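You operate a simulated robot arm through the tools that you are given. There is no shell and no other tool. Be economical: measure what you need, move in short steps, check, and stop when the job is done.

Carry out the task below with a simulated robot arm. There is one attempt and no reset: what you move stays moved.

JOB
Find the nut that drips and tighten it till the drops stop.
Fine: open the white wheel and wait for nought before opening the cover; leave the dry nuts; shut the cover after.

The check looks at the end state, three seconds after you hand in, the way a careful person would. Anything else that was tipped, shoved, dropped, spilled or broken makes it a failure. Lids that push on must go on centred and level and be pressed home; caps that screw on are set level and turned clockwise until they are tight.

ROBOT AND FRAMES
A 6-joint arm with a two-finger parallel gripper, fixed in place. Base frame: the origin is at the foot of the arm, x ahead of it, y to its left, z up. Readings come in mm, rad, newtons and seconds.
With the tool pointing down near the work surface it reaches from about 240 to 640 mm from the base axis. Its first joint turns from -1.152 to 1.152 rad. Payload 2.7 kg.
Tool frame: the origin (TCP) lies between the finger pads and is the grasp point; the fingertips stand 23 mm ahead of it; z points along the fingers, y is the line along which they close. Largest opening 94 mm; finger width 38, thickness 10; the body of the gripper, 54 by 96 mm, starts 39 mm behind the TCP.
Orientation is told as [roll, pitch, yaw] about the base's x, y, z axes, in that order, counted from this pose: with the fingers straight down and closing along the base's y, the tool's x points along the base's -x, its y along +y and its z along -z.

CONTROLS
- The arm moves only by the tool jog_arm. Its argument "targets" is a list of rows, each an object (a shift or turn left out is 0, a gripper value left out holds the last) with "slide": the shift along the tool's x, y, z in mm, a list of three; "angular": the turn, a rotation vector about the tool's x, y, z in rad, a list of three; "gripper": the closure, from 0 (fully open) to 1 (shut). In form: [{"slide": [tx, ty, tz], "angular": [wx, wy, wz], "gripper": gripper}, ...]. A call has 1 to 20 rows; each row is the pose to reach, as a shift and turn from the pose commanded when the call began, along the tool's axes at that moment. Each row takes 0.2 s and may step no farther than 50 mm and 0.15 rad from the row before; otherwise, or with a gripper value out of range, the whole call is refused. Where a pose cannot be reached the arm comes as near as it can. A force on the tool above 40 N (or 10 N above the force at the start of the call, whichever is more), or a blocked arm, ends the call early, and 0.2 s more pass. The fingers move at their own pace (about 45 mm/s each) and stop on an object; they squeeze with about 25 N. The grip force told is the motor's: it shows also when the fingers shut on nothing. Time passes only in rows, and 0.2 s behind the last, so rows that repeat a pose let the fingers close. The reply holds the time, the measured pose of the TCP, the force on the tool along the base axes, the opening and the grip force, in the units named above and with some noise, and new pictures: "show" is both (left out), scene, wrist or none.
- Cameras (640 x 400 px; columns grow to the right, rows downward): "scene" is fixed at [75.8, -434.7, 1398.1]; the picture's right is [0.77, -0.64, 0.00], its down [-0.40, -0.48, -0.78] and it looks along [0.50, 0.60, -0.62] (base axes); focal length 214 px, centre (320, 200). "wrist" rides on the gripper at [86, 16, -75] in the tool frame; the picture's right is [-0.18, 0.98, 0.00], its down [-0.58, -0.11, -0.81] and it looks along [-0.79, -0.15, 0.59] (tool axes); focal length 243 px, centre (320, 200). There is no depth. A picture from a camera that has moved, and an enlarged one, comes with that camera's place and axes in the base frame and with its lens.
- close_up(camera, box): a new picture of the part [left, top, right, bottom] of that camera's present view, enlarged. It takes no simulated time.
- sign_off(): hands the job in; it is judged then, once.

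Work in short steps. Places have to be worked out from the pictures, the camera data and where the tool is seen: move nearer, look again, correct. Check each grasp and each placing, and mend what went wrong. You have 120 turns and 170 pictures in all, those below and enlarged ones among them. Open the gripper and draw the arm clear of the work before you hand the job in, unless the task says otherwise; then end with one line.

The tools are called after "Emit:" as a command line: name --argument value ..., lists and objects as JSON in quotes. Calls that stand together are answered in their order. jog_arm: Moves the arm, as the interface text tells. Its arguments: {"type":"object","properties":{"targets":{"type":"array"},"show":{"type":"string","enum":["both","scene","wrist","none"]}},"required":["targets"]} The other tools are called the same way: close_up (camera, box) takes an enlarged picture of a part of a camera's view; sign_off () hands the job in.

At the start:

```text
time: 0.0
tool_pos: [346.2, -89.3, 1277.8]
tool_rot: [-0.002, -0.002, 0.0]
contact_force: [-0.1, -0.2, -0.1]
opening: 93.9
finger_force: 0.0
```

scene: 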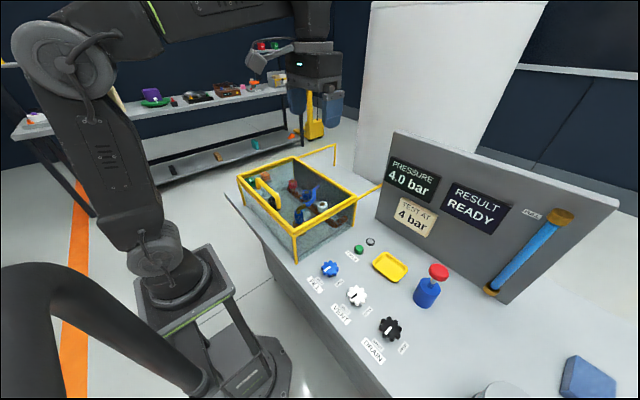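
wrist: 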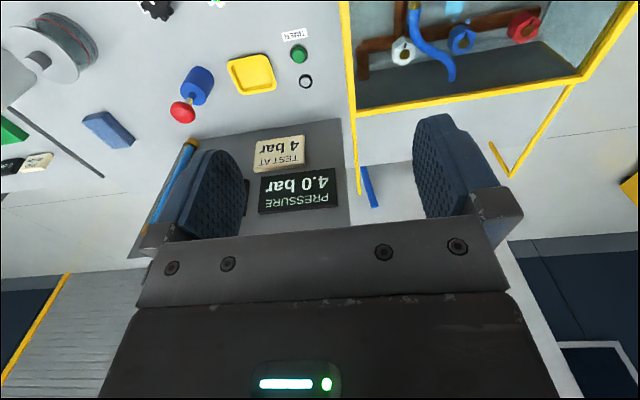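

The scene shows a panel with blue, white and black wheels and a yellow framed box with nuts. I'll enlarge the parts of interest.

Emit:
close_up --camera "scene" --box '[230, 140, 390, 270]'

Emit:
close_up --camera "scene" --box '[300, 230, 460, 370]'

Emit:
close_up --camera "wrist" --box '[330, 0, 640, 200]'

Emit:
close_up --camera "scene" --box '[370, 130, 620, 310]'

```text
3.08 times, centred on (310, 205) of scene
camera zoom: at [75.8, -434.7, 1398.1], right [0.77, -0.64, 0.0], down [-0.4, -0.48, -0.78], along [0.5, 0.6, -0.62], focal length 660 px, centre (351, 185)
```

zoom: 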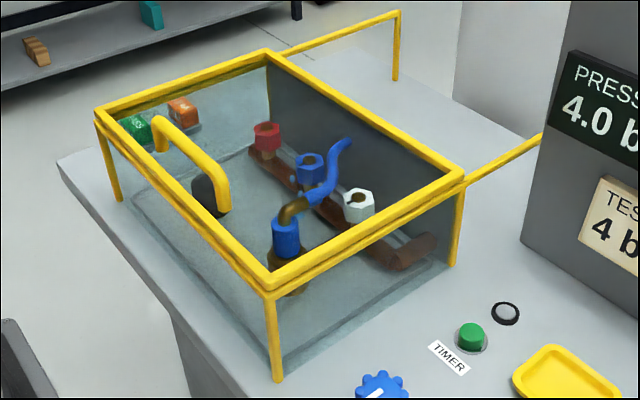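

```text
2.86 times, centred on (380, 300) of scene
camera zoom: at [75.8, -434.7, 1398.1], right [0.77, -0.64, 0.0], down [-0.4, -0.48, -0.78], along [0.5, 0.6, -0.62], focal length 613 px, centre (149, -86)
```

zoom: 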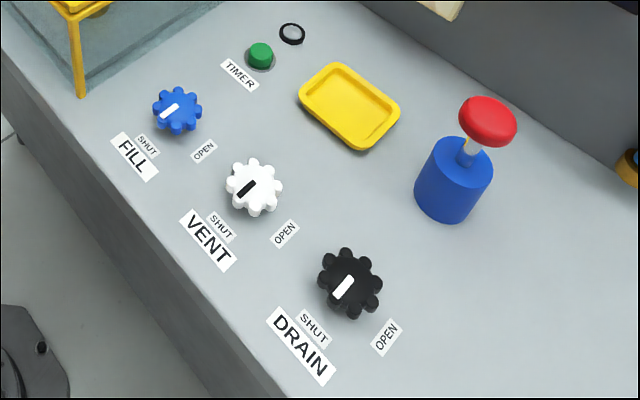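

```text
2.00 times, centred on (485, 100) of wrist
camera zoom: at [261.1, -73.9, 1350.5], right [0.18, 0.98, 0.0], down [0.58, -0.11, 0.81], along [0.79, -0.15, -0.59], focal length 485 px, centre (-10, 400)
```

zoom: 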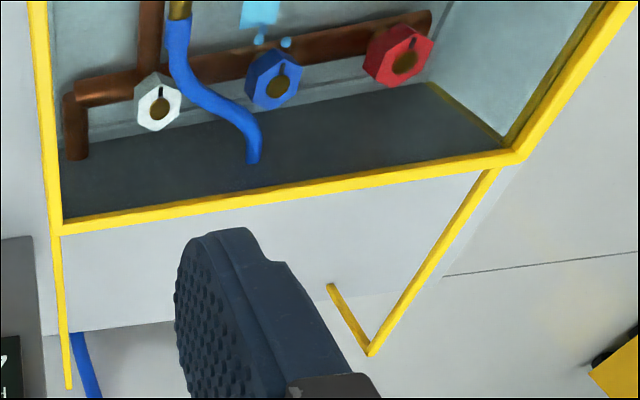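

```text
2.22 times, centred on (495, 220) of scene
camera zoom: at [75.8, -434.7, 1398.1], right [0.77, -0.64, 0.0], down [-0.4, -0.48, -0.78], along [0.5, 0.6, -0.62], focal length 477 px, centre (-69, 156)
```

zoom: 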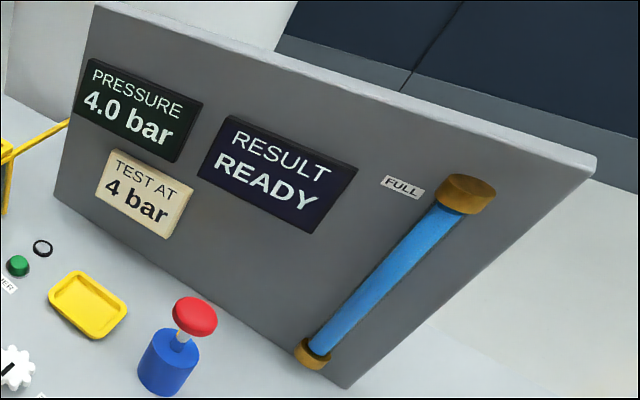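

Wheels come out at about x=323 and y=-182, -284 and -385. The box spans x 270–522, y -87–278, top z≈976, with the cover apparently hinged at the far side. Drops seem to sit near the blue nut, so I'll move above the box with the camera tilted down to watch.

Emit:
jog_arm --targets '[{"slide": [10, 40, 0], "angular": [0, 0.14, 0]}, {"slide": [20, 80, 0], "angular": [0, 0.28, 0]}, {"slide": [30, 120, 0], "angular": [0, 0.42, 0]}, {"slide": [40, 150, 0], "angular": [0, 0.5, 0]}]' --show "both"

```text
time: 1.0
tool_pos: [297.2, 64.4, 1223.3]
tool_rot: [-0.002, 0.496, -0.001]
contact_force: [0.5, 0.4, -0.1]
opening: 94.0
finger_force: 0.1
out of reach, approached as far as the arm can: row 3, 4
camera wrist: at [256.9, 78.6, 1329.5], right [0.16, 0.98, -0.09], down [0.89, -0.11, 0.43], along [0.42, -0.15, -0.9], focal length 243 px, centre (320, 200)
```

scene: 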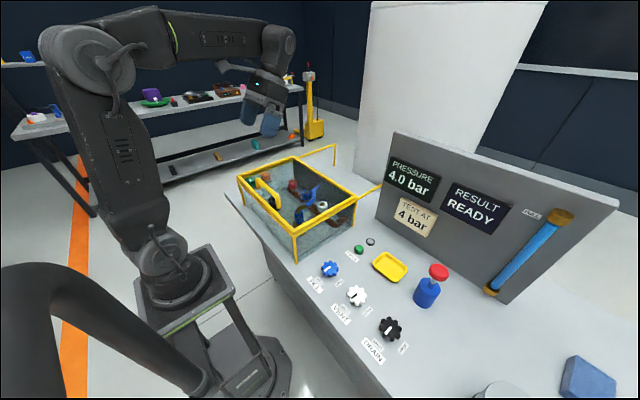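
wrist: 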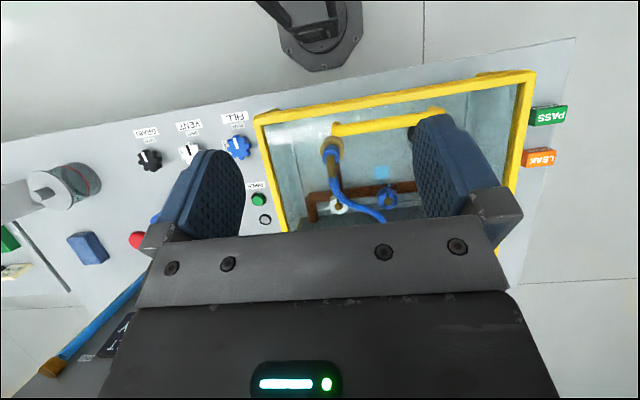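

Emit:
close_up --camera "wrist" --box '[250, 60, 550, 250]'

Emit:
close_up --camera "scene" --box '[260, 160, 360, 240]'

```text
2.11 times, centred on (400, 155) of wrist
camera zoom: at [256.9, 78.6, 1329.5], right [0.16, 0.98, -0.09], down [0.89, -0.11, 0.43], along [0.42, -0.15, -0.9], focal length 511 px, centre (152, 295)
```

zoom: 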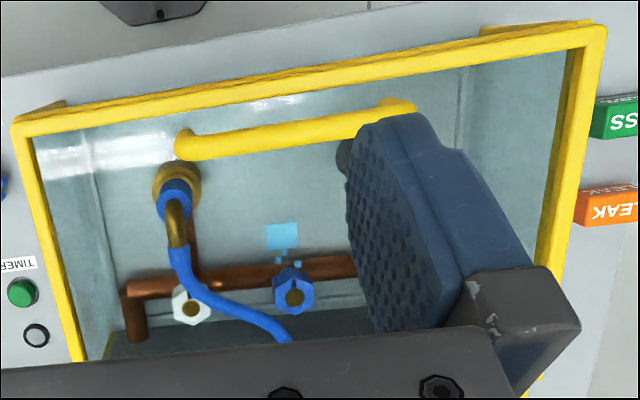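

```text
5.00 times, centred on (310, 200) of scene
camera zoom: at [75.8, -434.7, 1398.1], right [0.77, -0.64, 0.0], down [-0.4, -0.48, -0.78], along [0.5, 0.6, -0.62], focal length 1072 px, centre (370, 200)
```

zoom: 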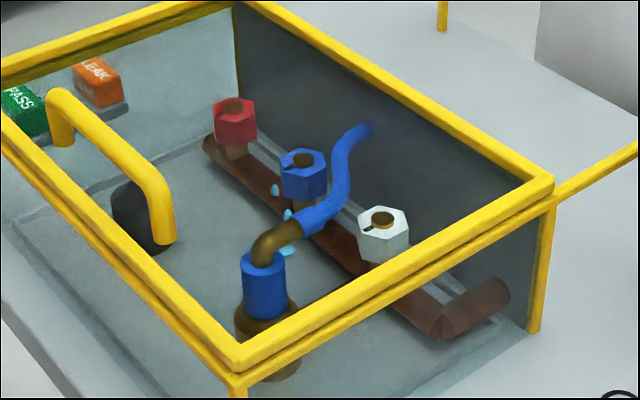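

The middle blue nut drips: droplets and a puddle sit in front of it, at about (478, 137), top z≈882. White and red are at about y=35 and 239. First the vent, so I move over the white wheel and straighten the tool.

Emit:
jog_arm --targets '[{"slide": [-13, -43.5, 17], "angular": [0, -0.062, 0]}, {"slide": [-26, -87, 34], "angular": [0, -0.124, 0]}, {"slide": [-39, -130.5, 51], "angular": [0, -0.186, 0]}, {"slide": [-52, -174, 68], "angular": [0, -0.248, 0]}, {"slide": [-65, -217.5, 85], "angular": [0, -0.31, 0]}, {"slide": [-78, -261, 102], "angular": [0, -0.372, 0]}, {"slide": [-91, -304.5, 119], "angular": [0, -0.434, 0]}, {"slide": [-104, -348, 137], "angular": [0, -0.496, 0]}]'

```text
time: 2.8
tool_pos: [323.0, -286.9, 1055.4]
tool_rot: [-0.002, 0.001, 0.002]
contact_force: [-0.8, 0.2, 0.3]
opening: 93.9
finger_force: 0.0
camera wrist: at [237.1, -270.7, 1128.6], right [0.18, 0.98, 0.0], down [0.58, -0.11, 0.81], along [0.79, -0.15, -0.59], focal length 243 px, centre (320, 200)
```

scene: 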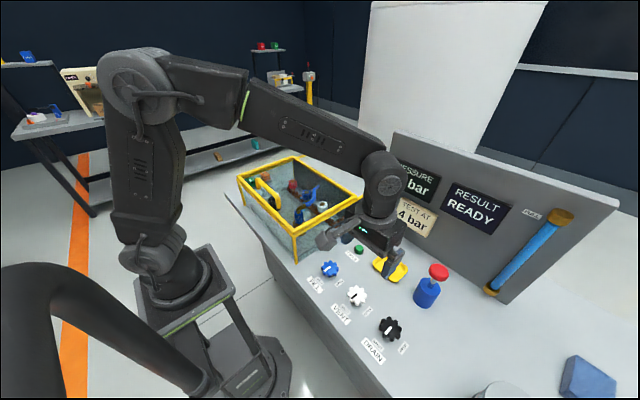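
wrist: 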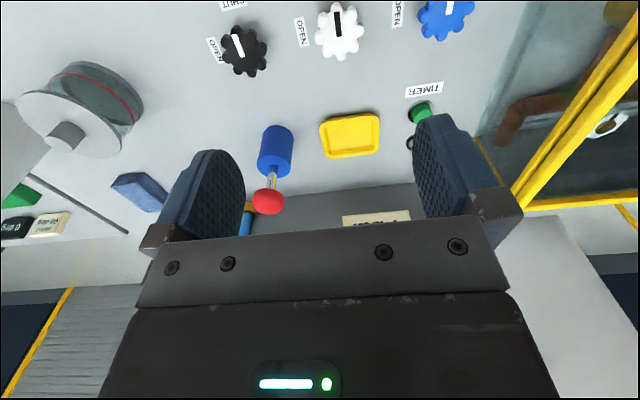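

The wheel estimates agree to about 10 mm (wheel near (328, -275)). I descend part way and look again.

Emit:
jog_arm --targets '[{"slide": [-2, 5, 45]}, {"slide": [-4, 11, 90]}, {"slide": [-4, 11, 110]}]'

Emit:
close_up --camera "scene" --box '[300, 220, 460, 360]'

```text
time: 3.6
tool_pos: [326.9, -275.5, 944.5]
tool_rot: [-0.002, 0.0, 0.003]
contact_force: [-0.4, -0.6, -0.3]
opening: 94.0
finger_force: 0.1
camera wrist: at [240.8, -259.8, 1018.1], right [0.18, 0.98, 0.0], down [0.58, -0.11, 0.81], along [0.79, -0.15, -0.59], focal length 243 px, centre (320, 200)
```

scene: 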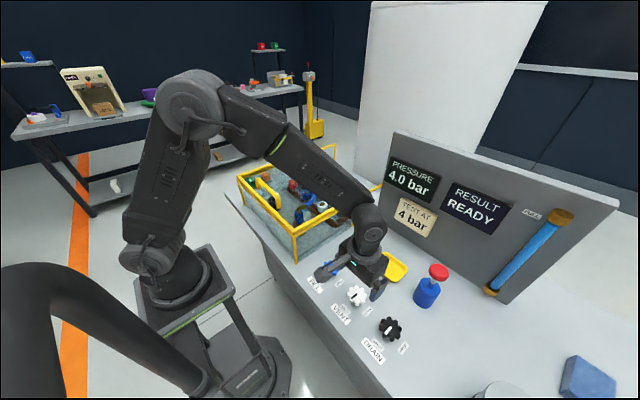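
wrist: 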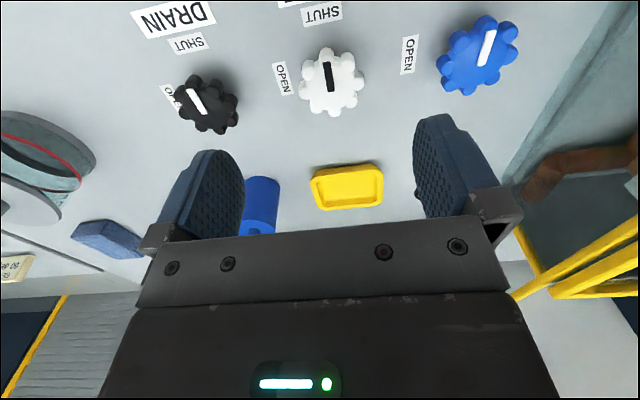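

```text
2.86 times, centred on (380, 290) of scene
camera zoom: at [75.8, -434.7, 1398.1], right [0.77, -0.64, 0.0], down [-0.4, -0.48, -0.78], along [0.5, 0.6, -0.62], focal length 613 px, centre (149, -57)
```

zoom: 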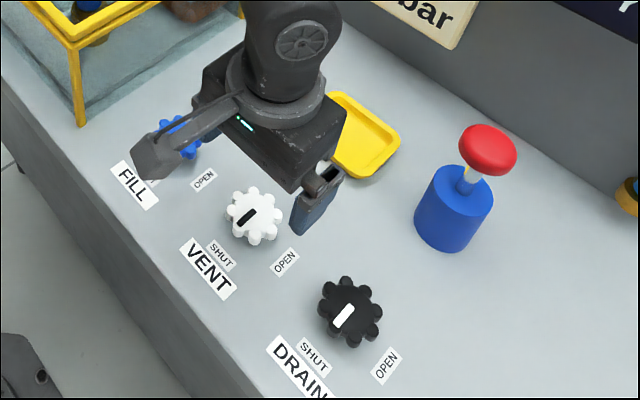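

The wheel sits about 6 mm to +y of the tool centre. I adjust and descend to z≈895.

Emit:
jog_arm --targets '[{"slide": [0, 6, 25]}, {"slide": [0, 6, 48]}]'

Emit:
close_up --camera "scene" --box '[300, 220, 460, 360]'

```text
time: 4.2
tool_pos: [327.4, -269.2, 896.3]
tool_rot: [-0.003, 0.002, 0.0]
contact_force: [-0.3, -0.1, -0.1]
opening: 94.1
finger_force: 0.0
camera wrist: at [240.9, -254.0, 969.7], right [0.18, 0.98, 0.0], down [0.58, -0.11, 0.81], along [0.79, -0.15, -0.59], focal length 243 px, centre (320, 200)
```

scene: 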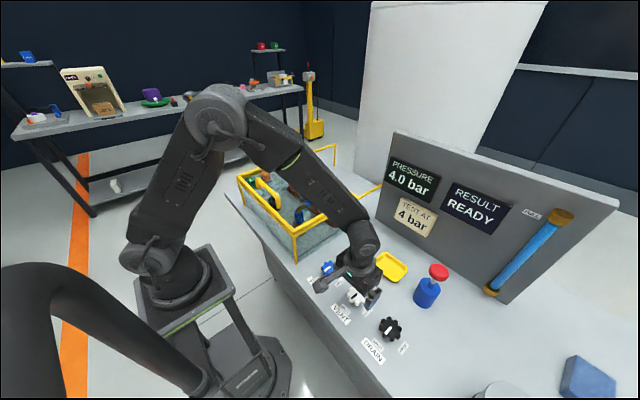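
wrist: 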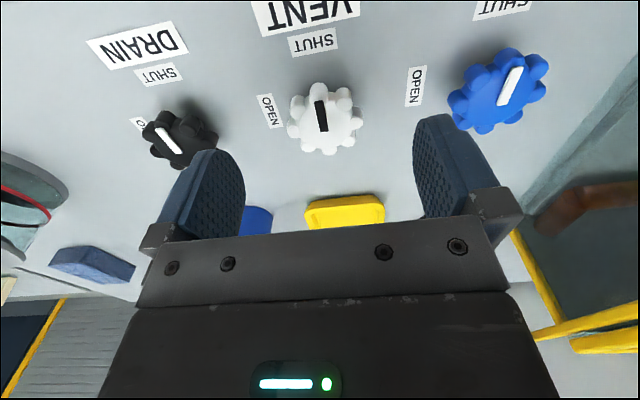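

```text
2.86 times, centred on (380, 290) of scene
camera zoom: at [75.8, -434.7, 1398.1], right [0.77, -0.64, 0.0], down [-0.4, -0.48, -0.78], along [0.5, 0.6, -0.62], focal length 613 px, centre (149, -57)
```

zoom: 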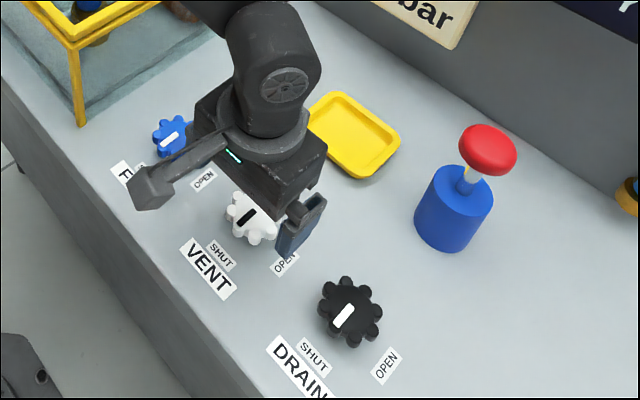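

Wheel centre is about (323, -271). I descend so the fingertips are a few mm above the panel, then close gently.

Emit:
jog_arm --targets '[{"slide": [3, -2, 15]}, {"slide": [3, -2, 29]}]'

Emit:
close_up --camera "scene" --box '[300, 230, 420, 330]'

```text
time: 4.8
tool_pos: [324.2, -271.9, 867.3]
tool_rot: [-0.002, 0.001, 0.001]
contact_force: [0.2, 0.1, -0.1]
opening: 93.9
finger_force: 0.0
camera wrist: at [238.1, -256.3, 940.7], right [0.18, 0.98, 0.0], down [0.58, -0.11, 0.81], along [0.79, -0.15, -0.59], focal length 243 px, centre (320, 200)
```

scene: 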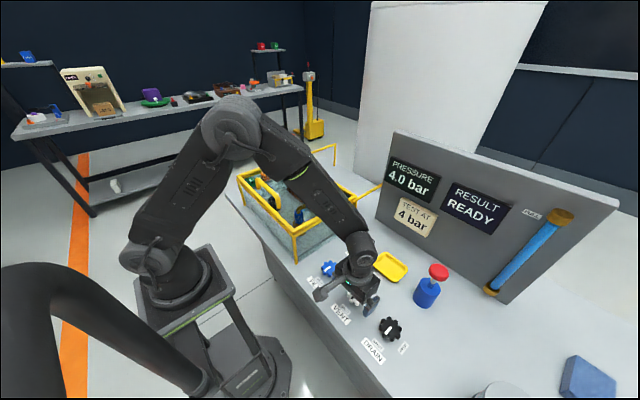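
wrist: 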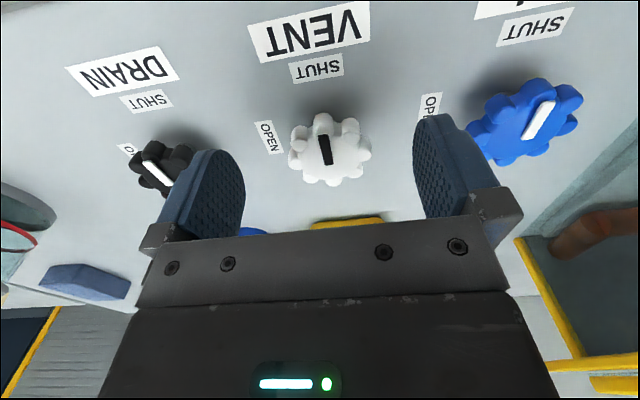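

```text
4.00 times, centred on (360, 280) of scene
camera zoom: at [75.8, -434.7, 1398.1], right [0.77, -0.64, 0.0], down [-0.4, -0.48, -0.78], along [0.5, 0.6, -0.62], focal length 858 px, centre (160, -120)
```

zoom: 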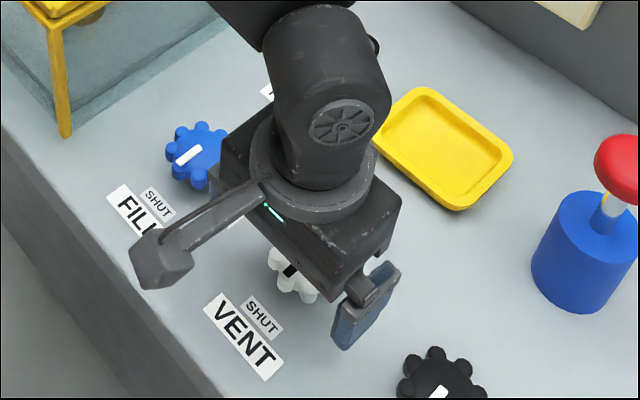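

Wheel is at about (324, -268), between the fingers. Closing now with the small y correction.

Emit:
jog_arm --targets '[{"slide": [0, 3, 2], "gripper": 0.3}, {"slide": [0, 3, 2], "gripper": 0.6}, {"slide": [0, 3, 2], "gripper": 0.6}, {"slide": [0, 3, 2], "gripper": 0.6}]' --show "wrist"

```text
time: 5.8
tool_pos: [324.7, -268.1, 865.4]
tool_rot: [-0.001, 0.001, 0.0]
contact_force: [-0.3, 0.0, 0.5]
opening: 37.6
finger_force: 0.1
camera wrist: at [238.1, -253.2, 938.8], right [0.18, 0.98, 0.0], down [0.58, -0.11, 0.81], along [0.79, -0.15, -0.59], focal length 243 px, centre (320, 200)
```

wrist: 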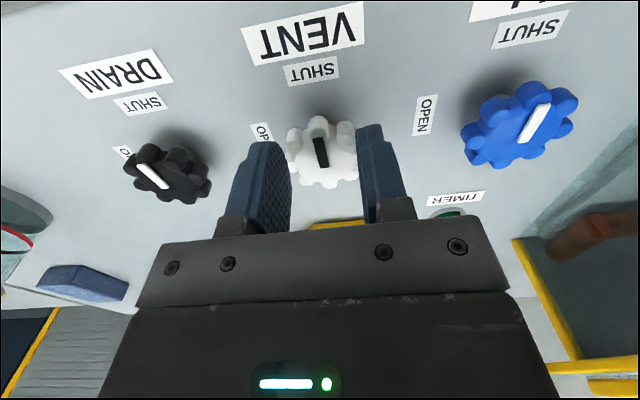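

No contact yet at 37.6 mm; the command limit stopped the fingers. I close further and watch for grip force.

Emit:
jog_arm --targets '[{"gripper": 0.68}, {"gripper": 0.72}, {"gripper": 0.72}]' --show "wrist"

Emit:
close_up --camera "wrist" --box '[220, 90, 430, 230]'

Emit:
close_up --camera "scene" --box '[310, 240, 410, 320]'

```text
time: 6.6
tool_pos: [324.9, -267.5, 866.1]
tool_rot: [-0.001, 0.001, 0.0]
contact_force: [-0.1, -0.4, -0.8]
opening: 26.3
finger_force: 0.0
camera wrist: at [238.1, -253.3, 938.9], right [0.18, 0.98, 0.0], down [0.58, -0.11, 0.81], along [0.79, -0.15, -0.59], focal length 243 px, centre (320, 200)
```

wrist: 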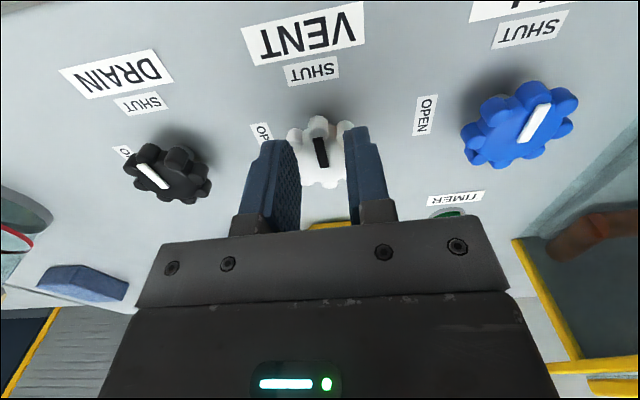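

```text
2.86 times, centred on (325, 160) of wrist
camera zoom: at [238.1, -253.3, 938.9], right [0.18, 0.98, 0.0], down [0.58, -0.11, 0.81], along [0.79, -0.15, -0.59], focal length 693 px, centre (306, 314)
```

zoom: 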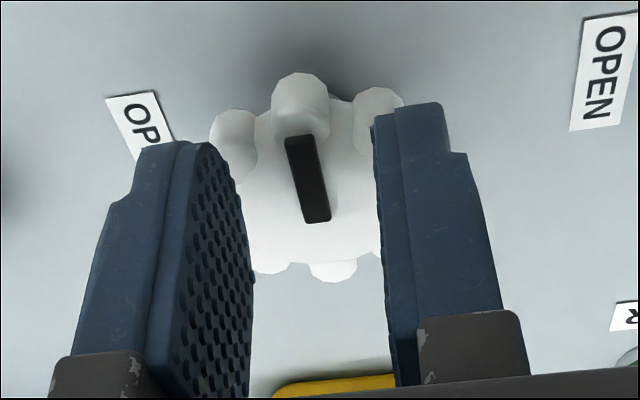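

```text
5.00 times, centred on (360, 280) of scene
camera zoom: at [75.8, -434.7, 1398.1], right [0.77, -0.64, 0.0], down [-0.4, -0.48, -0.78], along [0.5, 0.6, -0.62], focal length 1072 px, centre (120, -200)
```

zoom: 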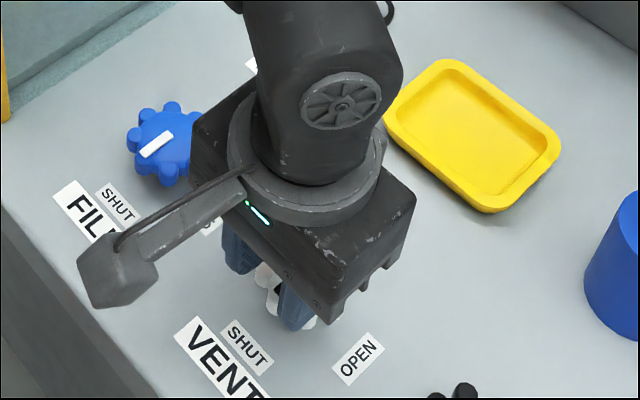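

The fingers closed without touching: they are above the wheel, so the panel is lower than assumed. Re-triangulating with all views gives the wheel at about (341, -271), top z≈826. I open, shift +x 16 and go down carefully.

Emit:
jog_arm --targets '[{"slide": [-8, -2, -5], "gripper": 0.3}, {"slide": [-16, -3, -5], "gripper": 0.1}, {"slide": [-16, -3, -5], "gripper": 0.1}, {"slide": [-16, -3, 5], "gripper": 0.1}, {"slide": [-16, -3, 15], "gripper": 0.1}, {"slide": [-16, -3, 25], "gripper": 0.1}]' --show "wrist"

Emit:
close_up --camera "scene" --box '[310, 240, 410, 320]'

```text
time: 8.0
tool_pos: [341.0, -272.0, 841.7]
tool_rot: [-0.002, 0.003, -0.001]
contact_force: [-0.5, 0.5, -0.6]
opening: 84.6
finger_force: 0.0
camera wrist: at [254.6, -256.4, 914.4], right [0.18, 0.98, 0.0], down [0.58, -0.11, 0.81], along [0.79, -0.15, -0.59], focal length 243 px, centre (320, 200)
```

wrist: 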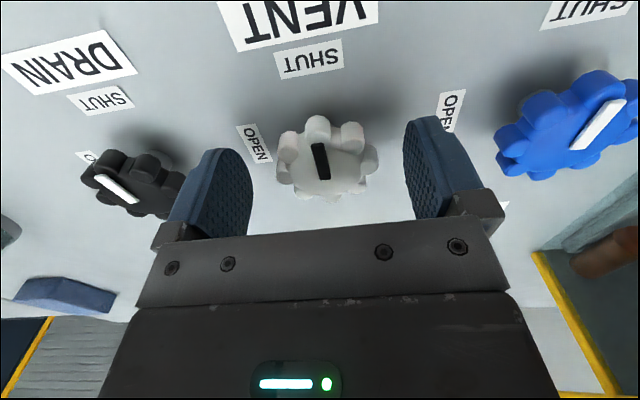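

```text
5.00 times, centred on (360, 280) of scene
camera zoom: at [75.8, -434.7, 1398.1], right [0.77, -0.64, 0.0], down [-0.4, -0.48, -0.78], along [0.5, 0.6, -0.62], focal length 1072 px, centre (120, -200)
```

zoom: 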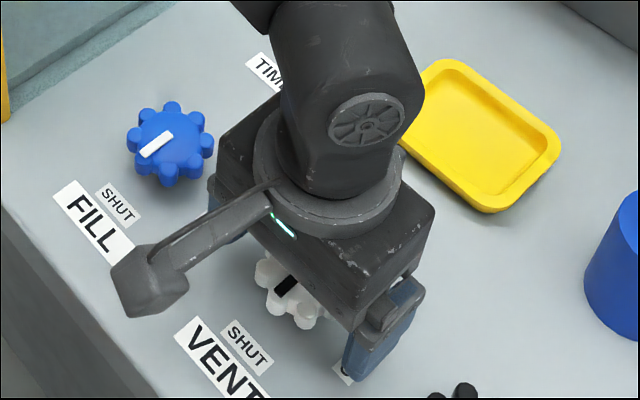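

Labels triangulate to a panel height near z≈800, so the wheel is still partly below the tips. I descend slowly another 10 mm and close.

Emit:
jog_arm --targets '[{"slide": [-1, 0, 4]}, {"slide": [-1, 0, 8]}, {"slide": [-1, 0, 11]}, {"slide": [-1, 0, 11], "gripper": 0.3}, {"slide": [-1, 0, 11], "gripper": 0.6}, {"slide": [-1, 0, 11], "gripper": 0.6}]' --show "wrist"

```text
time: 9.4
tool_pos: [341.2, -270.5, 829.2]
tool_rot: [-0.001, 0.003, 0.003]
contact_force: [2.4, 18.3, 5.9]
opening: 50.0
finger_force: 40.6
camera wrist: at [255.3, -254.7, 902.9], right [0.18, 0.98, 0.0], down [0.58, -0.11, 0.8], along [0.79, -0.15, -0.59], focal length 243 px, centre (320, 200)
```

wrist: 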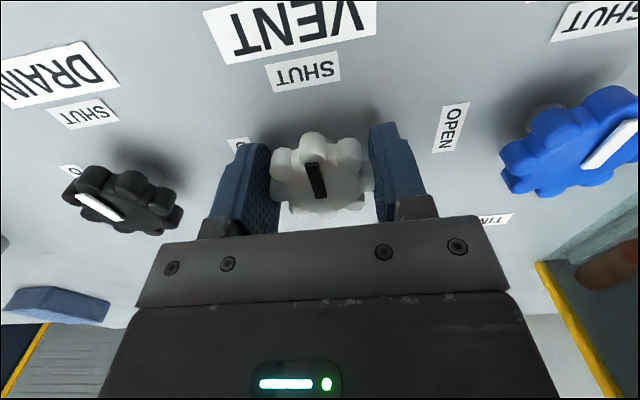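

Gripped at 50 mm, with the wheel slightly to +y. I recentre by 2 mm and turn counter-clockwise about 90° (SHUT at -x to OPEN at -y).

Emit:
jog_arm --targets '[{"slide": [0, 2, 0], "angular": [0, 0, 0]}, {"slide": [0, 2, 0], "angular": [0, 0, -0.13]}, {"slide": [0, 2, 0], "angular": [0, 0, -0.26]}, {"slide": [0, 2, 0], "angular": [0, 0, -0.39]}]' --show "wrist"

```text
time: 10.4
tool_pos: [341.0, -272.4, 829.9]
tool_rot: [-0.005, 0.0, 0.393]
contact_force: [6.9, -13.4, -16.9]
opening: 49.6
finger_force: 45.3
camera wrist: at [255.7, -289.9, 902.7], right [-0.21, 0.98, 0.0], down [0.58, 0.13, 0.81], along [0.79, 0.16, -0.59], focal length 243 px, centre (320, 200)
```

wrist: 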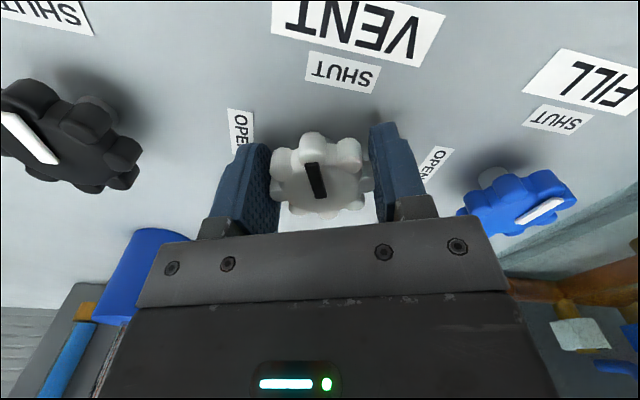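

The wheel follows the gripper. I continue the turn with the centre nudged back to y≈-272.

Emit:
jog_arm --targets '[{"slide": [0, -2, 0], "angular": [0, 0, -0.13]}, {"slide": [0, -2, 0], "angular": [0, 0, -0.26]}, {"slide": [0, -2, 0], "angular": [0, 0, -0.39]}, {"slide": [0, -2, 0], "angular": [0, 0, -0.52]}, {"slide": [0, -2, 0], "angular": [0, 0, -0.65]}]' --show "both"

```text
time: 11.7
tool_pos: [343.6, -273.7, 829.5]
tool_rot: [-0.005, 0.003, 1.037]
contact_force: [5.1, -7.1, -9.0]
opening: 49.8
finger_force: 44.8
stopped in row 5: the force on the tool passed its limit (the readings are from after the stop); the commanded pose is now the measured one
camera wrist: at [285.3, -339.7, 903.1], right [-0.75, 0.66, -0.01], down [0.39, 0.45, 0.8], along [0.53, 0.6, -0.59], focal length 243 px, centre (320, 200)
```

scene: 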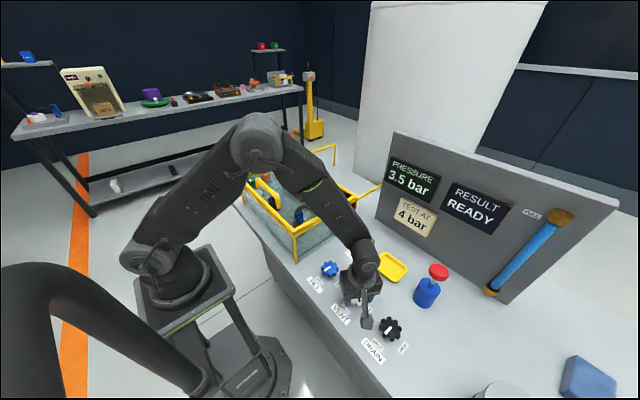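
wrist: 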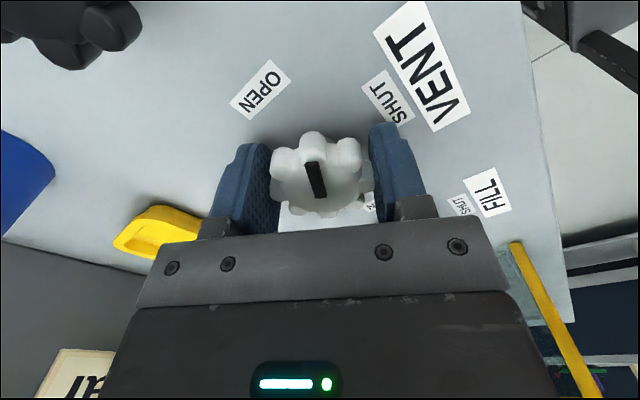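

Vent is opening (3.5 bar, falling). The turn stopped at 60° on a force limit; I continue a bit.

Emit:
jog_arm --targets '[{"angular": [0, 0, -0.1]}, {"angular": [0, 0, -0.2]}, {"angular": [0, 0, -0.3]}]' --show "both"

```text
time: 12.5
tool_pos: [343.4, -273.8, 829.9]
tool_rot: [-0.007, 0.005, 1.34]
contact_force: [19.8, -16.9, -25.5]
opening: 50.0
finger_force: 44.7
camera wrist: at [308.6, -354.3, 903.3], right [-0.91, 0.4, -0.01], down [0.23, 0.55, 0.8], along [0.33, 0.73, -0.6], focal length 243 px, centre (320, 200)
```

scene: 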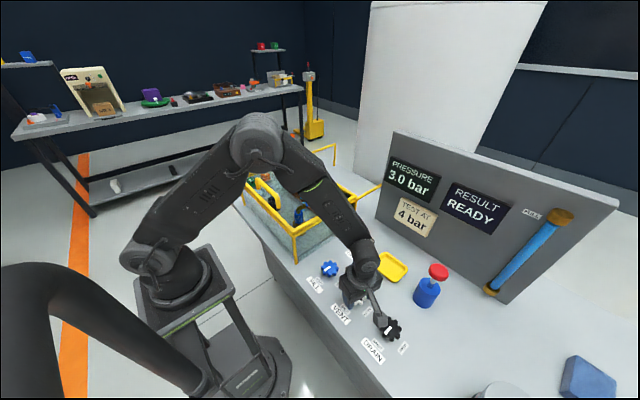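
wrist: 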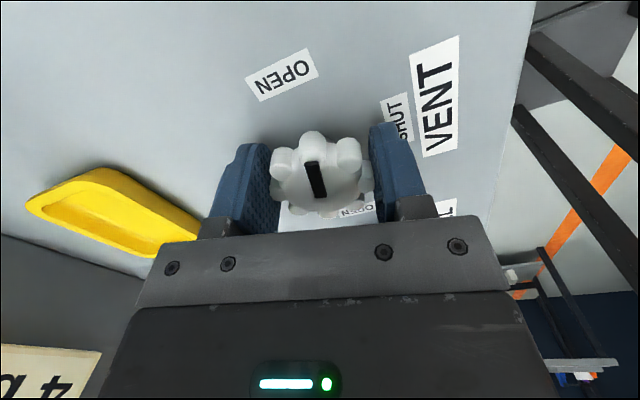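

Turning well; 3.0 bar. A last bit of turn to reach OPEN.

Emit:
jog_arm --targets '[{"slide": [0, 0, 1], "angular": [0, 0, -0.08]}, {"slide": [0, 0, 1], "angular": [0, 0, -0.16]}, {"slide": [0, 0, 1], "angular": [0, 0, -0.23]}]' --show "wrist"

```text
time: 13.3
tool_pos: [344.2, -273.4, 830.4]
tool_rot: [-0.009, 0.008, 1.569]
contact_force: [22.0, -10.7, -7.2]
opening: 50.0
finger_force: 45.0
camera wrist: at [328.5, -360.3, 903.6], right [-0.98, 0.19, -0.01], down [0.1, 0.59, 0.8], along [0.15, 0.79, -0.6], focal length 243 px, centre (320, 200)
```

wrist: 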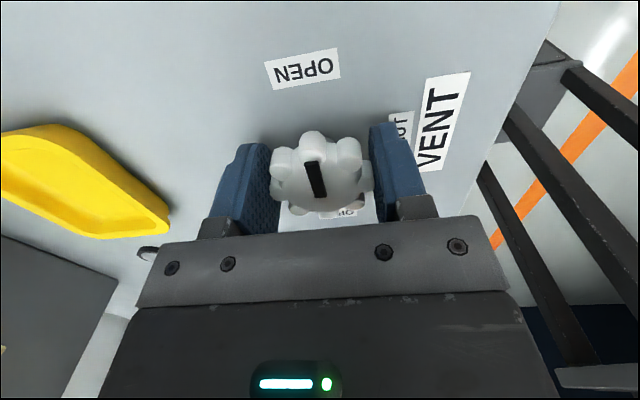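

The wheel is at OPEN. I release it and rise straight up.

Emit:
jog_arm --targets '[{"gripper": 0.3}, {"gripper": 0.05}, {"gripper": 0.0}, {"slide": [0, 0, -40]}, {"slide": [0, 0, -85]}, {"slide": [0, 0, -130]}, {"slide": [0, 0, -170]}, {"slide": [0, 0, -210]}, {"slide": [0, 0, -255]}]' --show "both"

Emit:
close_up --camera "scene" --box '[230, 140, 390, 270]'

Emit:
close_up --camera "scene" --box '[310, 240, 430, 340]'

```text
time: 15.3
tool_pos: [341.8, -270.7, 1083.3]
tool_rot: [-0.001, 0.004, 1.568]
contact_force: [-0.5, 0.1, 0.7]
opening: 94.1
finger_force: 0.1
camera wrist: at [325.3, -357.9, 1157.8], right [-0.98, 0.19, 0.0], down [0.11, 0.59, 0.8], along [0.15, 0.79, -0.6], focal length 243 px, centre (320, 200)
```

scene: 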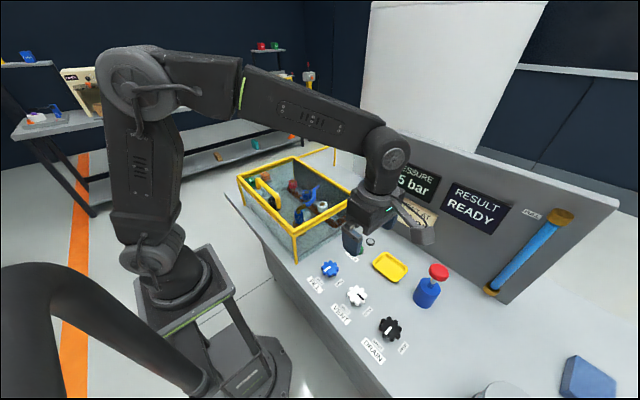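
wrist: 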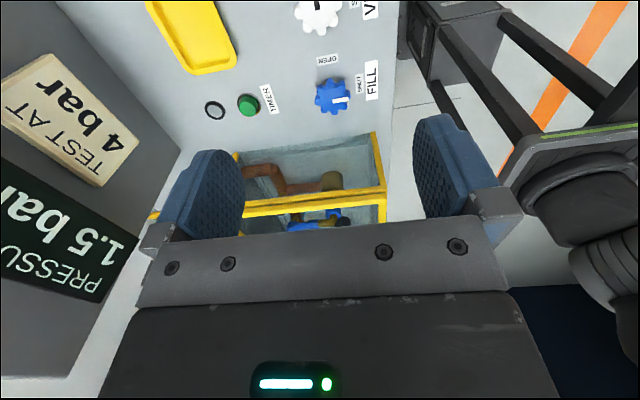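

```text
3.08 times, centred on (310, 205) of scene
camera zoom: at [75.8, -434.7, 1398.1], right [0.77, -0.64, 0.0], down [-0.4, -0.48, -0.78], along [0.5, 0.6, -0.62], focal length 660 px, centre (351, 185)
```

zoom: 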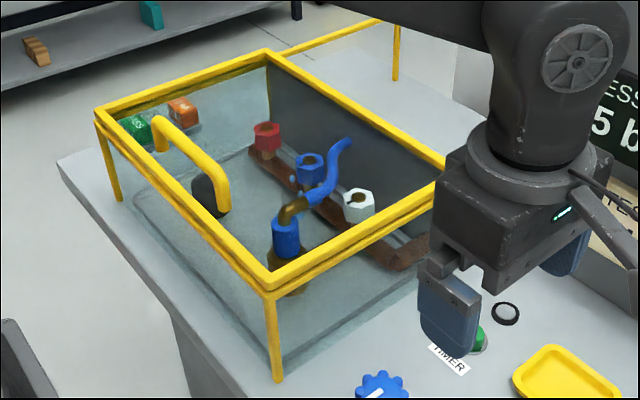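

```text
4.00 times, centred on (370, 290) of scene
camera zoom: at [75.8, -434.7, 1398.1], right [0.77, -0.64, 0.0], down [-0.4, -0.48, -0.78], along [0.5, 0.6, -0.62], focal length 858 px, centre (120, -160)
```

zoom: 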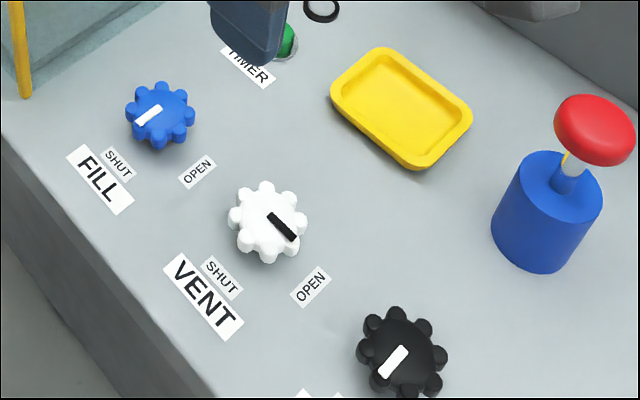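

The vent is open and pressure is falling (1.5 bar). Re-triangulated: box x≈284–552, y≈-64–327, top z≈947; handle bar along y at x≈312, y 60–195, z≈978. I move above the handle centre while the pressure bleeds off.

Emit:
jog_arm --targets '[{"slide": [-44, 4, 0]}, {"slide": [-88, 8, 0]}, {"slide": [-132, 12, 0]}, {"slide": [-176, 16, 0]}, {"slide": [-220, 20, 0]}, {"slide": [-264, 24, 0]}, {"slide": [-308, 28, 0]}, {"slide": [-352, 30, 0]}, {"slide": [-396, 30, 0]}]' --show "both"

Emit:
close_up --camera "scene" --box '[370, 140, 530, 240]'

```text
time: 17.3
tool_pos: [312.3, 125.4, 1082.1]
tool_rot: [-0.004, 0.005, 1.565]
contact_force: [0.7, 0.3, 0.0]
opening: 93.9
finger_force: 0.0
camera wrist: at [296.3, 38.5, 1155.7], right [-0.98, 0.19, 0.0], down [0.11, 0.59, 0.8], along [0.15, 0.79, -0.6], focal length 243 px, centre (320, 200)
```

scene: 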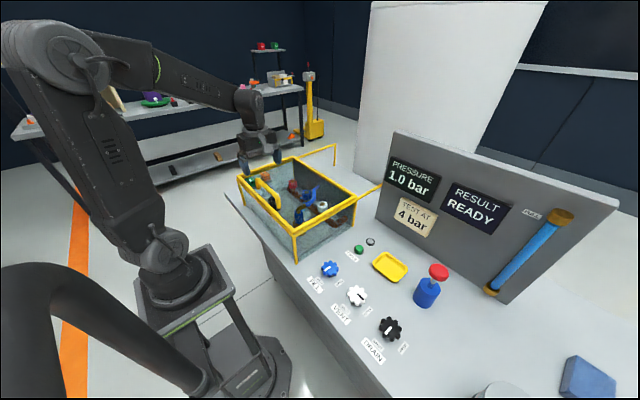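
wrist: 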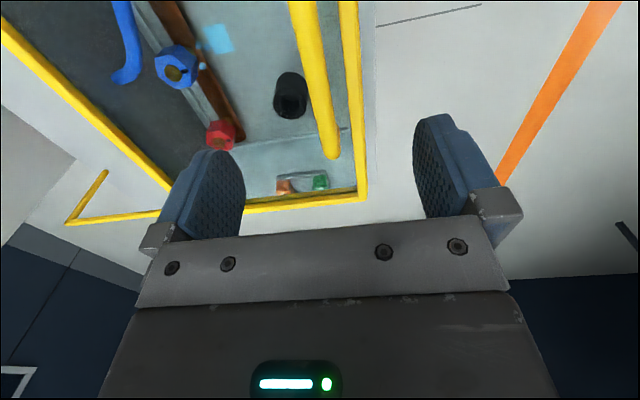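

```text
4.00 times, centred on (450, 190) of scene
camera zoom: at [75.8, -434.8, 1398.1], right [0.77, -0.64, 0.0], down [-0.4, -0.48, -0.78], along [0.5, 0.6, -0.62], focal length 858 px, centre (-200, 240)
```

zoom: 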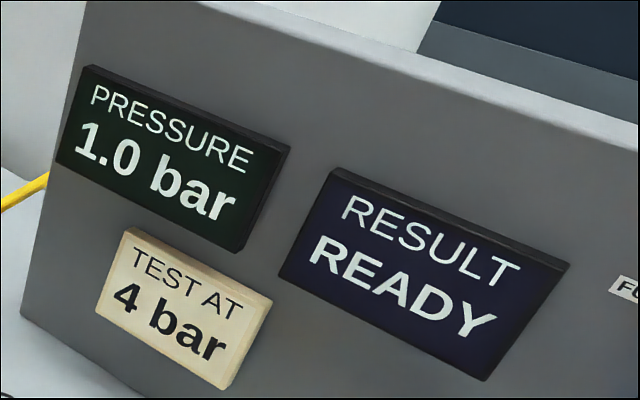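

Still 1.0 bar; I wait here.

Emit:
jog_arm --targets '[{}, {}, {}, {}, {}, {}, {}, {}, {}, {}, {}, {}, {}, {}, {}, {}, {}, {}, {}, {}]' --show "scene"

```text
time: 21.5
tool_pos: [311.6, 124.7, 1081.8]
tool_rot: [-0.001, 0.005, 1.567]
contact_force: [-0.6, -0.1, -0.1]
opening: 94.1
finger_force: 0.1
```

scene: 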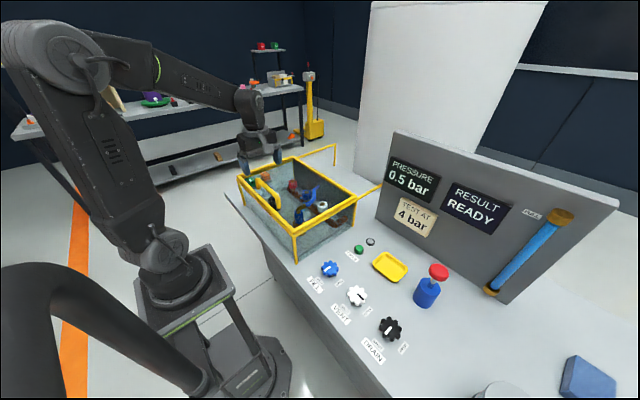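

0.5 bar; keep waiting, meanwhile descending partway over the handle with a 3 mm x correction.

Emit:
jog_arm --targets '[{"slide": [0, -3, 30]}, {"slide": [0, -3, 55]}, {"slide": [0, -3, 55]}, {"slide": [0, -3, 55]}, {"slide": [0, -3, 55]}, {"slide": [0, -3, 55]}, {"slide": [0, -3, 55]}, {"slide": [0, -3, 55]}, {"slide": [0, -3, 55]}, {"slide": [0, -3, 55]}, {"slide": [0, -3, 55]}, {"slide": [0, -3, 55]}, {"slide": [0, -3, 55]}, {"slide": [0, -3, 55]}, {"slide": [0, -3, 55]}, {"slide": [0, -3, 55]}, {"slide": [0, -3, 55]}, {"slide": [0, -3, 55]}, {"slide": [0, -3, 55]}, {"slide": [0, -3, 55]}]' --show "both"

Emit:
close_up --camera "scene" --box '[370, 140, 530, 240]'

Emit:
close_up --camera "scene" --box '[220, 130, 380, 230]'

```text
time: 25.7
tool_pos: [316.8, 124.6, 1026.9]
tool_rot: [-0.003, 0.005, 1.568]
contact_force: [0.1, -0.5, 0.3]
opening: 93.8
finger_force: 0.0
camera wrist: at [300.6, 38.0, 1100.9], right [-0.98, 0.19, 0.0], down [0.11, 0.59, 0.8], along [0.15, 0.79, -0.6], focal length 243 px, centre (320, 200)
```

scene: 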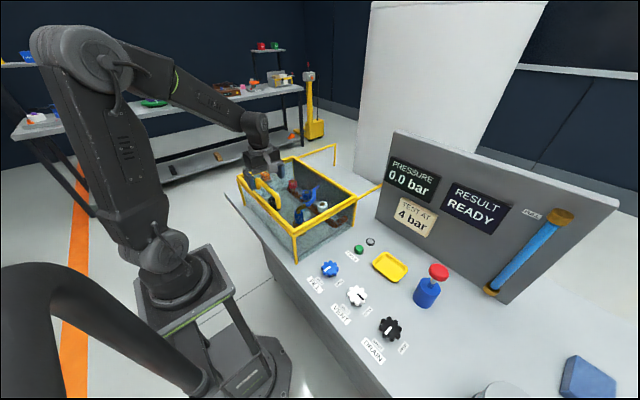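
wrist: 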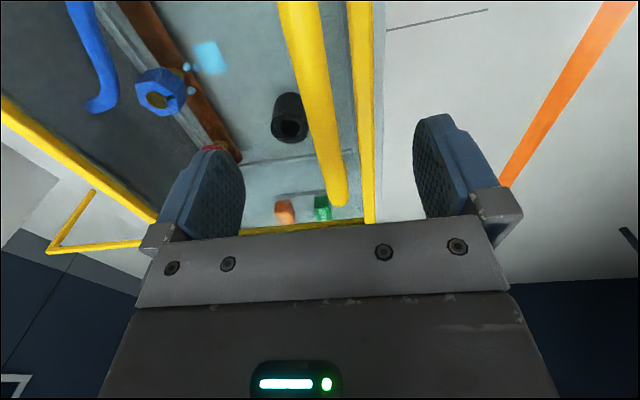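

```text
4.00 times, centred on (450, 190) of scene
camera zoom: at [75.8, -434.7, 1398.1], right [0.77, -0.64, 0.0], down [-0.4, -0.48, -0.78], along [0.5, 0.6, -0.62], focal length 858 px, centre (-200, 240)
```

zoom: 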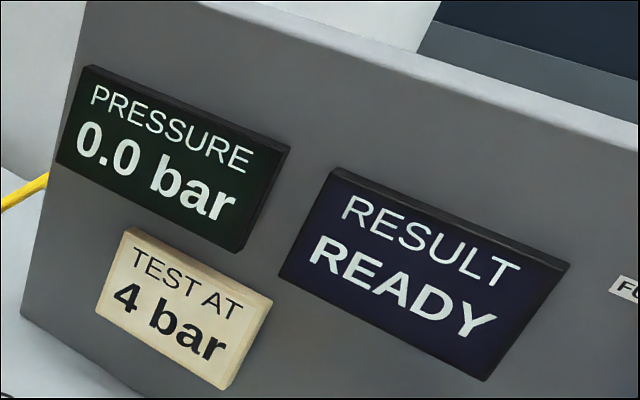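

```text
4.00 times, centred on (300, 180) of scene
camera zoom: at [75.8, -434.7, 1398.1], right [0.77, -0.64, 0.0], down [-0.4, -0.48, -0.78], along [0.5, 0.6, -0.62], focal length 858 px, centre (400, 280)
```

zoom: 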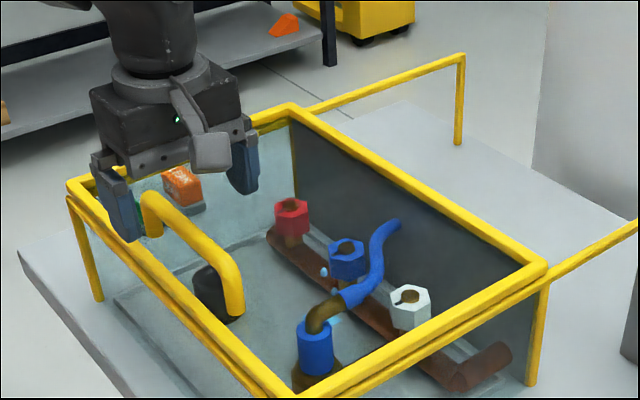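

Pressure reads 0.0 bar. Bar sits at x≈316. I half close the fingers, descend onto the bar and grip.

Emit:
jog_arm --targets '[{"slide": [0, 0, 15], "gripper": 0.5}, {"slide": [0, 0, 25], "gripper": 0.5}, {"slide": [0, 0, 32], "gripper": 0.5}, {"slide": [0, 0, 38], "gripper": 0.5}, {"slide": [0, 0, 43], "gripper": 0.5}]' --show "both"

Emit:
close_up --camera "scene" --box '[220, 130, 340, 230]'

```text
time: 26.9
tool_pos: [316.3, 123.6, 983.9]
tool_rot: [-0.002, 0.005, 1.566]
contact_force: [-0.6, 0.2, -0.4]
opening: 47.2
finger_force: 0.1
camera wrist: at [300.2, 37.3, 1057.5], right [-0.98, 0.19, 0.0], down [0.11, 0.59, 0.8], along [0.15, 0.79, -0.6], focal length 243 px, centre (320, 200)
```

scene: 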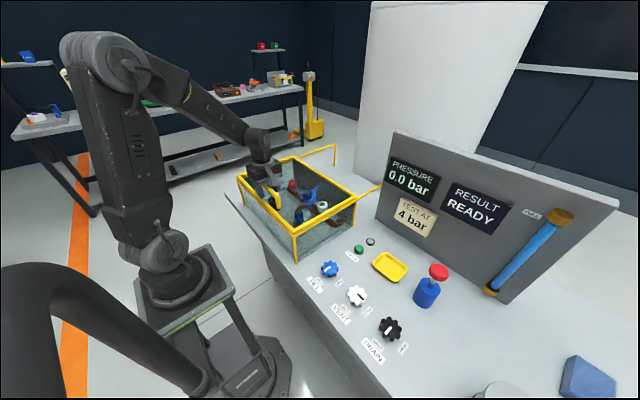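
wrist: 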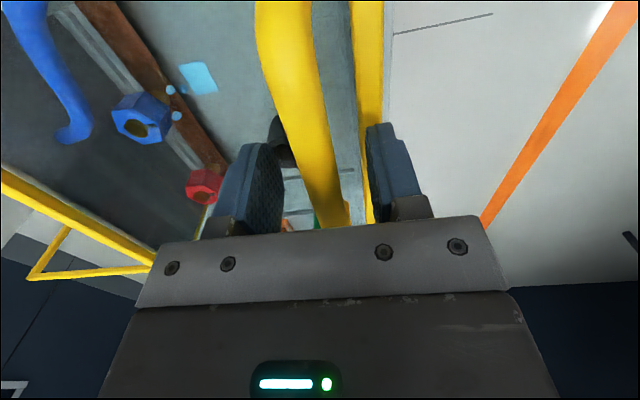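

```text
4.00 times, centred on (280, 180) of scene
camera zoom: at [75.8, -434.7, 1398.1], right [0.77, -0.64, 0.0], down [-0.4, -0.48, -0.78], along [0.5, 0.6, -0.62], focal length 858 px, centre (480, 280)
```

zoom: 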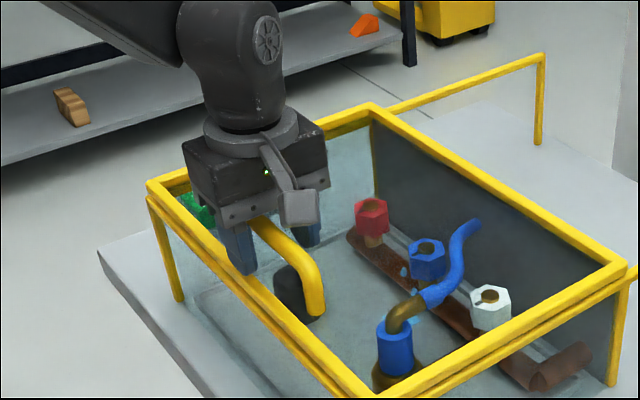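

The bar lies between the fingers, about 4 mm toward +x. I adjust, lower 4 mm and close.

Emit:
jog_arm --targets '[{"slide": [0, -4, 4]}, {"slide": [0, -4, 4], "gripper": 0.8}, {"slide": [0, -4, 4], "gripper": 1.0}, {"slide": [0, -4, 4], "gripper": 1.0}, {"slide": [0, -4, 4], "gripper": 1.0}]' --show "wrist"

```text
time: 28.1
tool_pos: [321.2, 123.8, 980.9]
tool_rot: [-0.003, 0.004, 1.568]
contact_force: [0.3, -0.3, -1.5]
opening: 15.6
finger_force: 44.8
camera wrist: at [304.9, 37.1, 1053.7], right [-0.98, 0.19, 0.0], down [0.11, 0.59, 0.8], along [0.15, 0.79, -0.6], focal length 243 px, centre (320, 200)
```

wrist: 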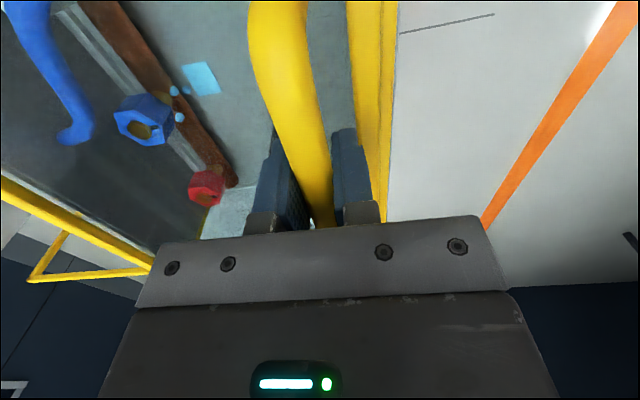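

Bar gripped (15.6 mm). I lift along an arc about the hinge (x≈552, z≈945), small first.

Emit:
jog_arm --targets '[{"slide": [0, -1.5, -8]}, {"slide": [0, -2.7, -14]}, {"slide": [0, -3.8, -20]}, {"slide": [0, -6, -30]}, {"slide": [0, -9.4, -39.6]}]' --show "both"

```text
time: 28.7
tool_pos: [320.5, 122.8, 988.1]
tool_rot: [0.01, 0.01, 1.568]
contact_force: [0.8, 1.6, -1.6]
opening: 15.6
finger_force: 44.6
stopped in row 2: the force on the tool passed its limit (the readings are from after the stop); the commanded pose is now the measured one
camera wrist: at [305.4, 36.4, 1062.1], right [-0.98, 0.19, 0.01], down [0.12, 0.59, 0.8], along [0.14, 0.79, -0.6], focal length 243 px, centre (320, 200)
```

scene: 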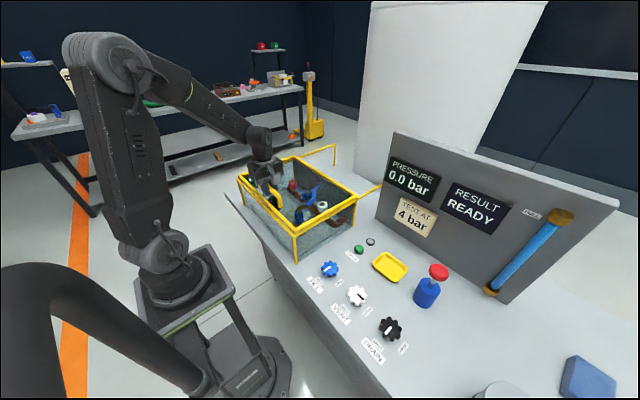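
wrist: 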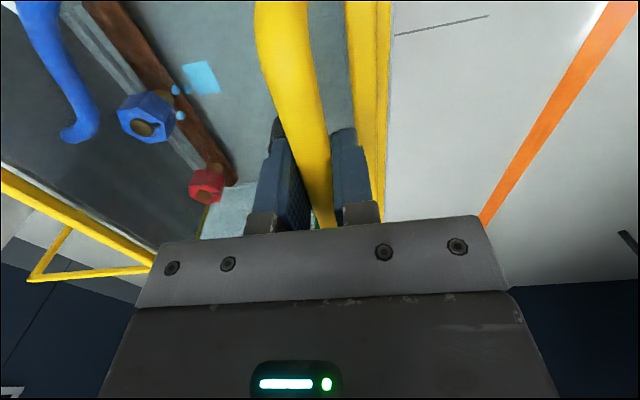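

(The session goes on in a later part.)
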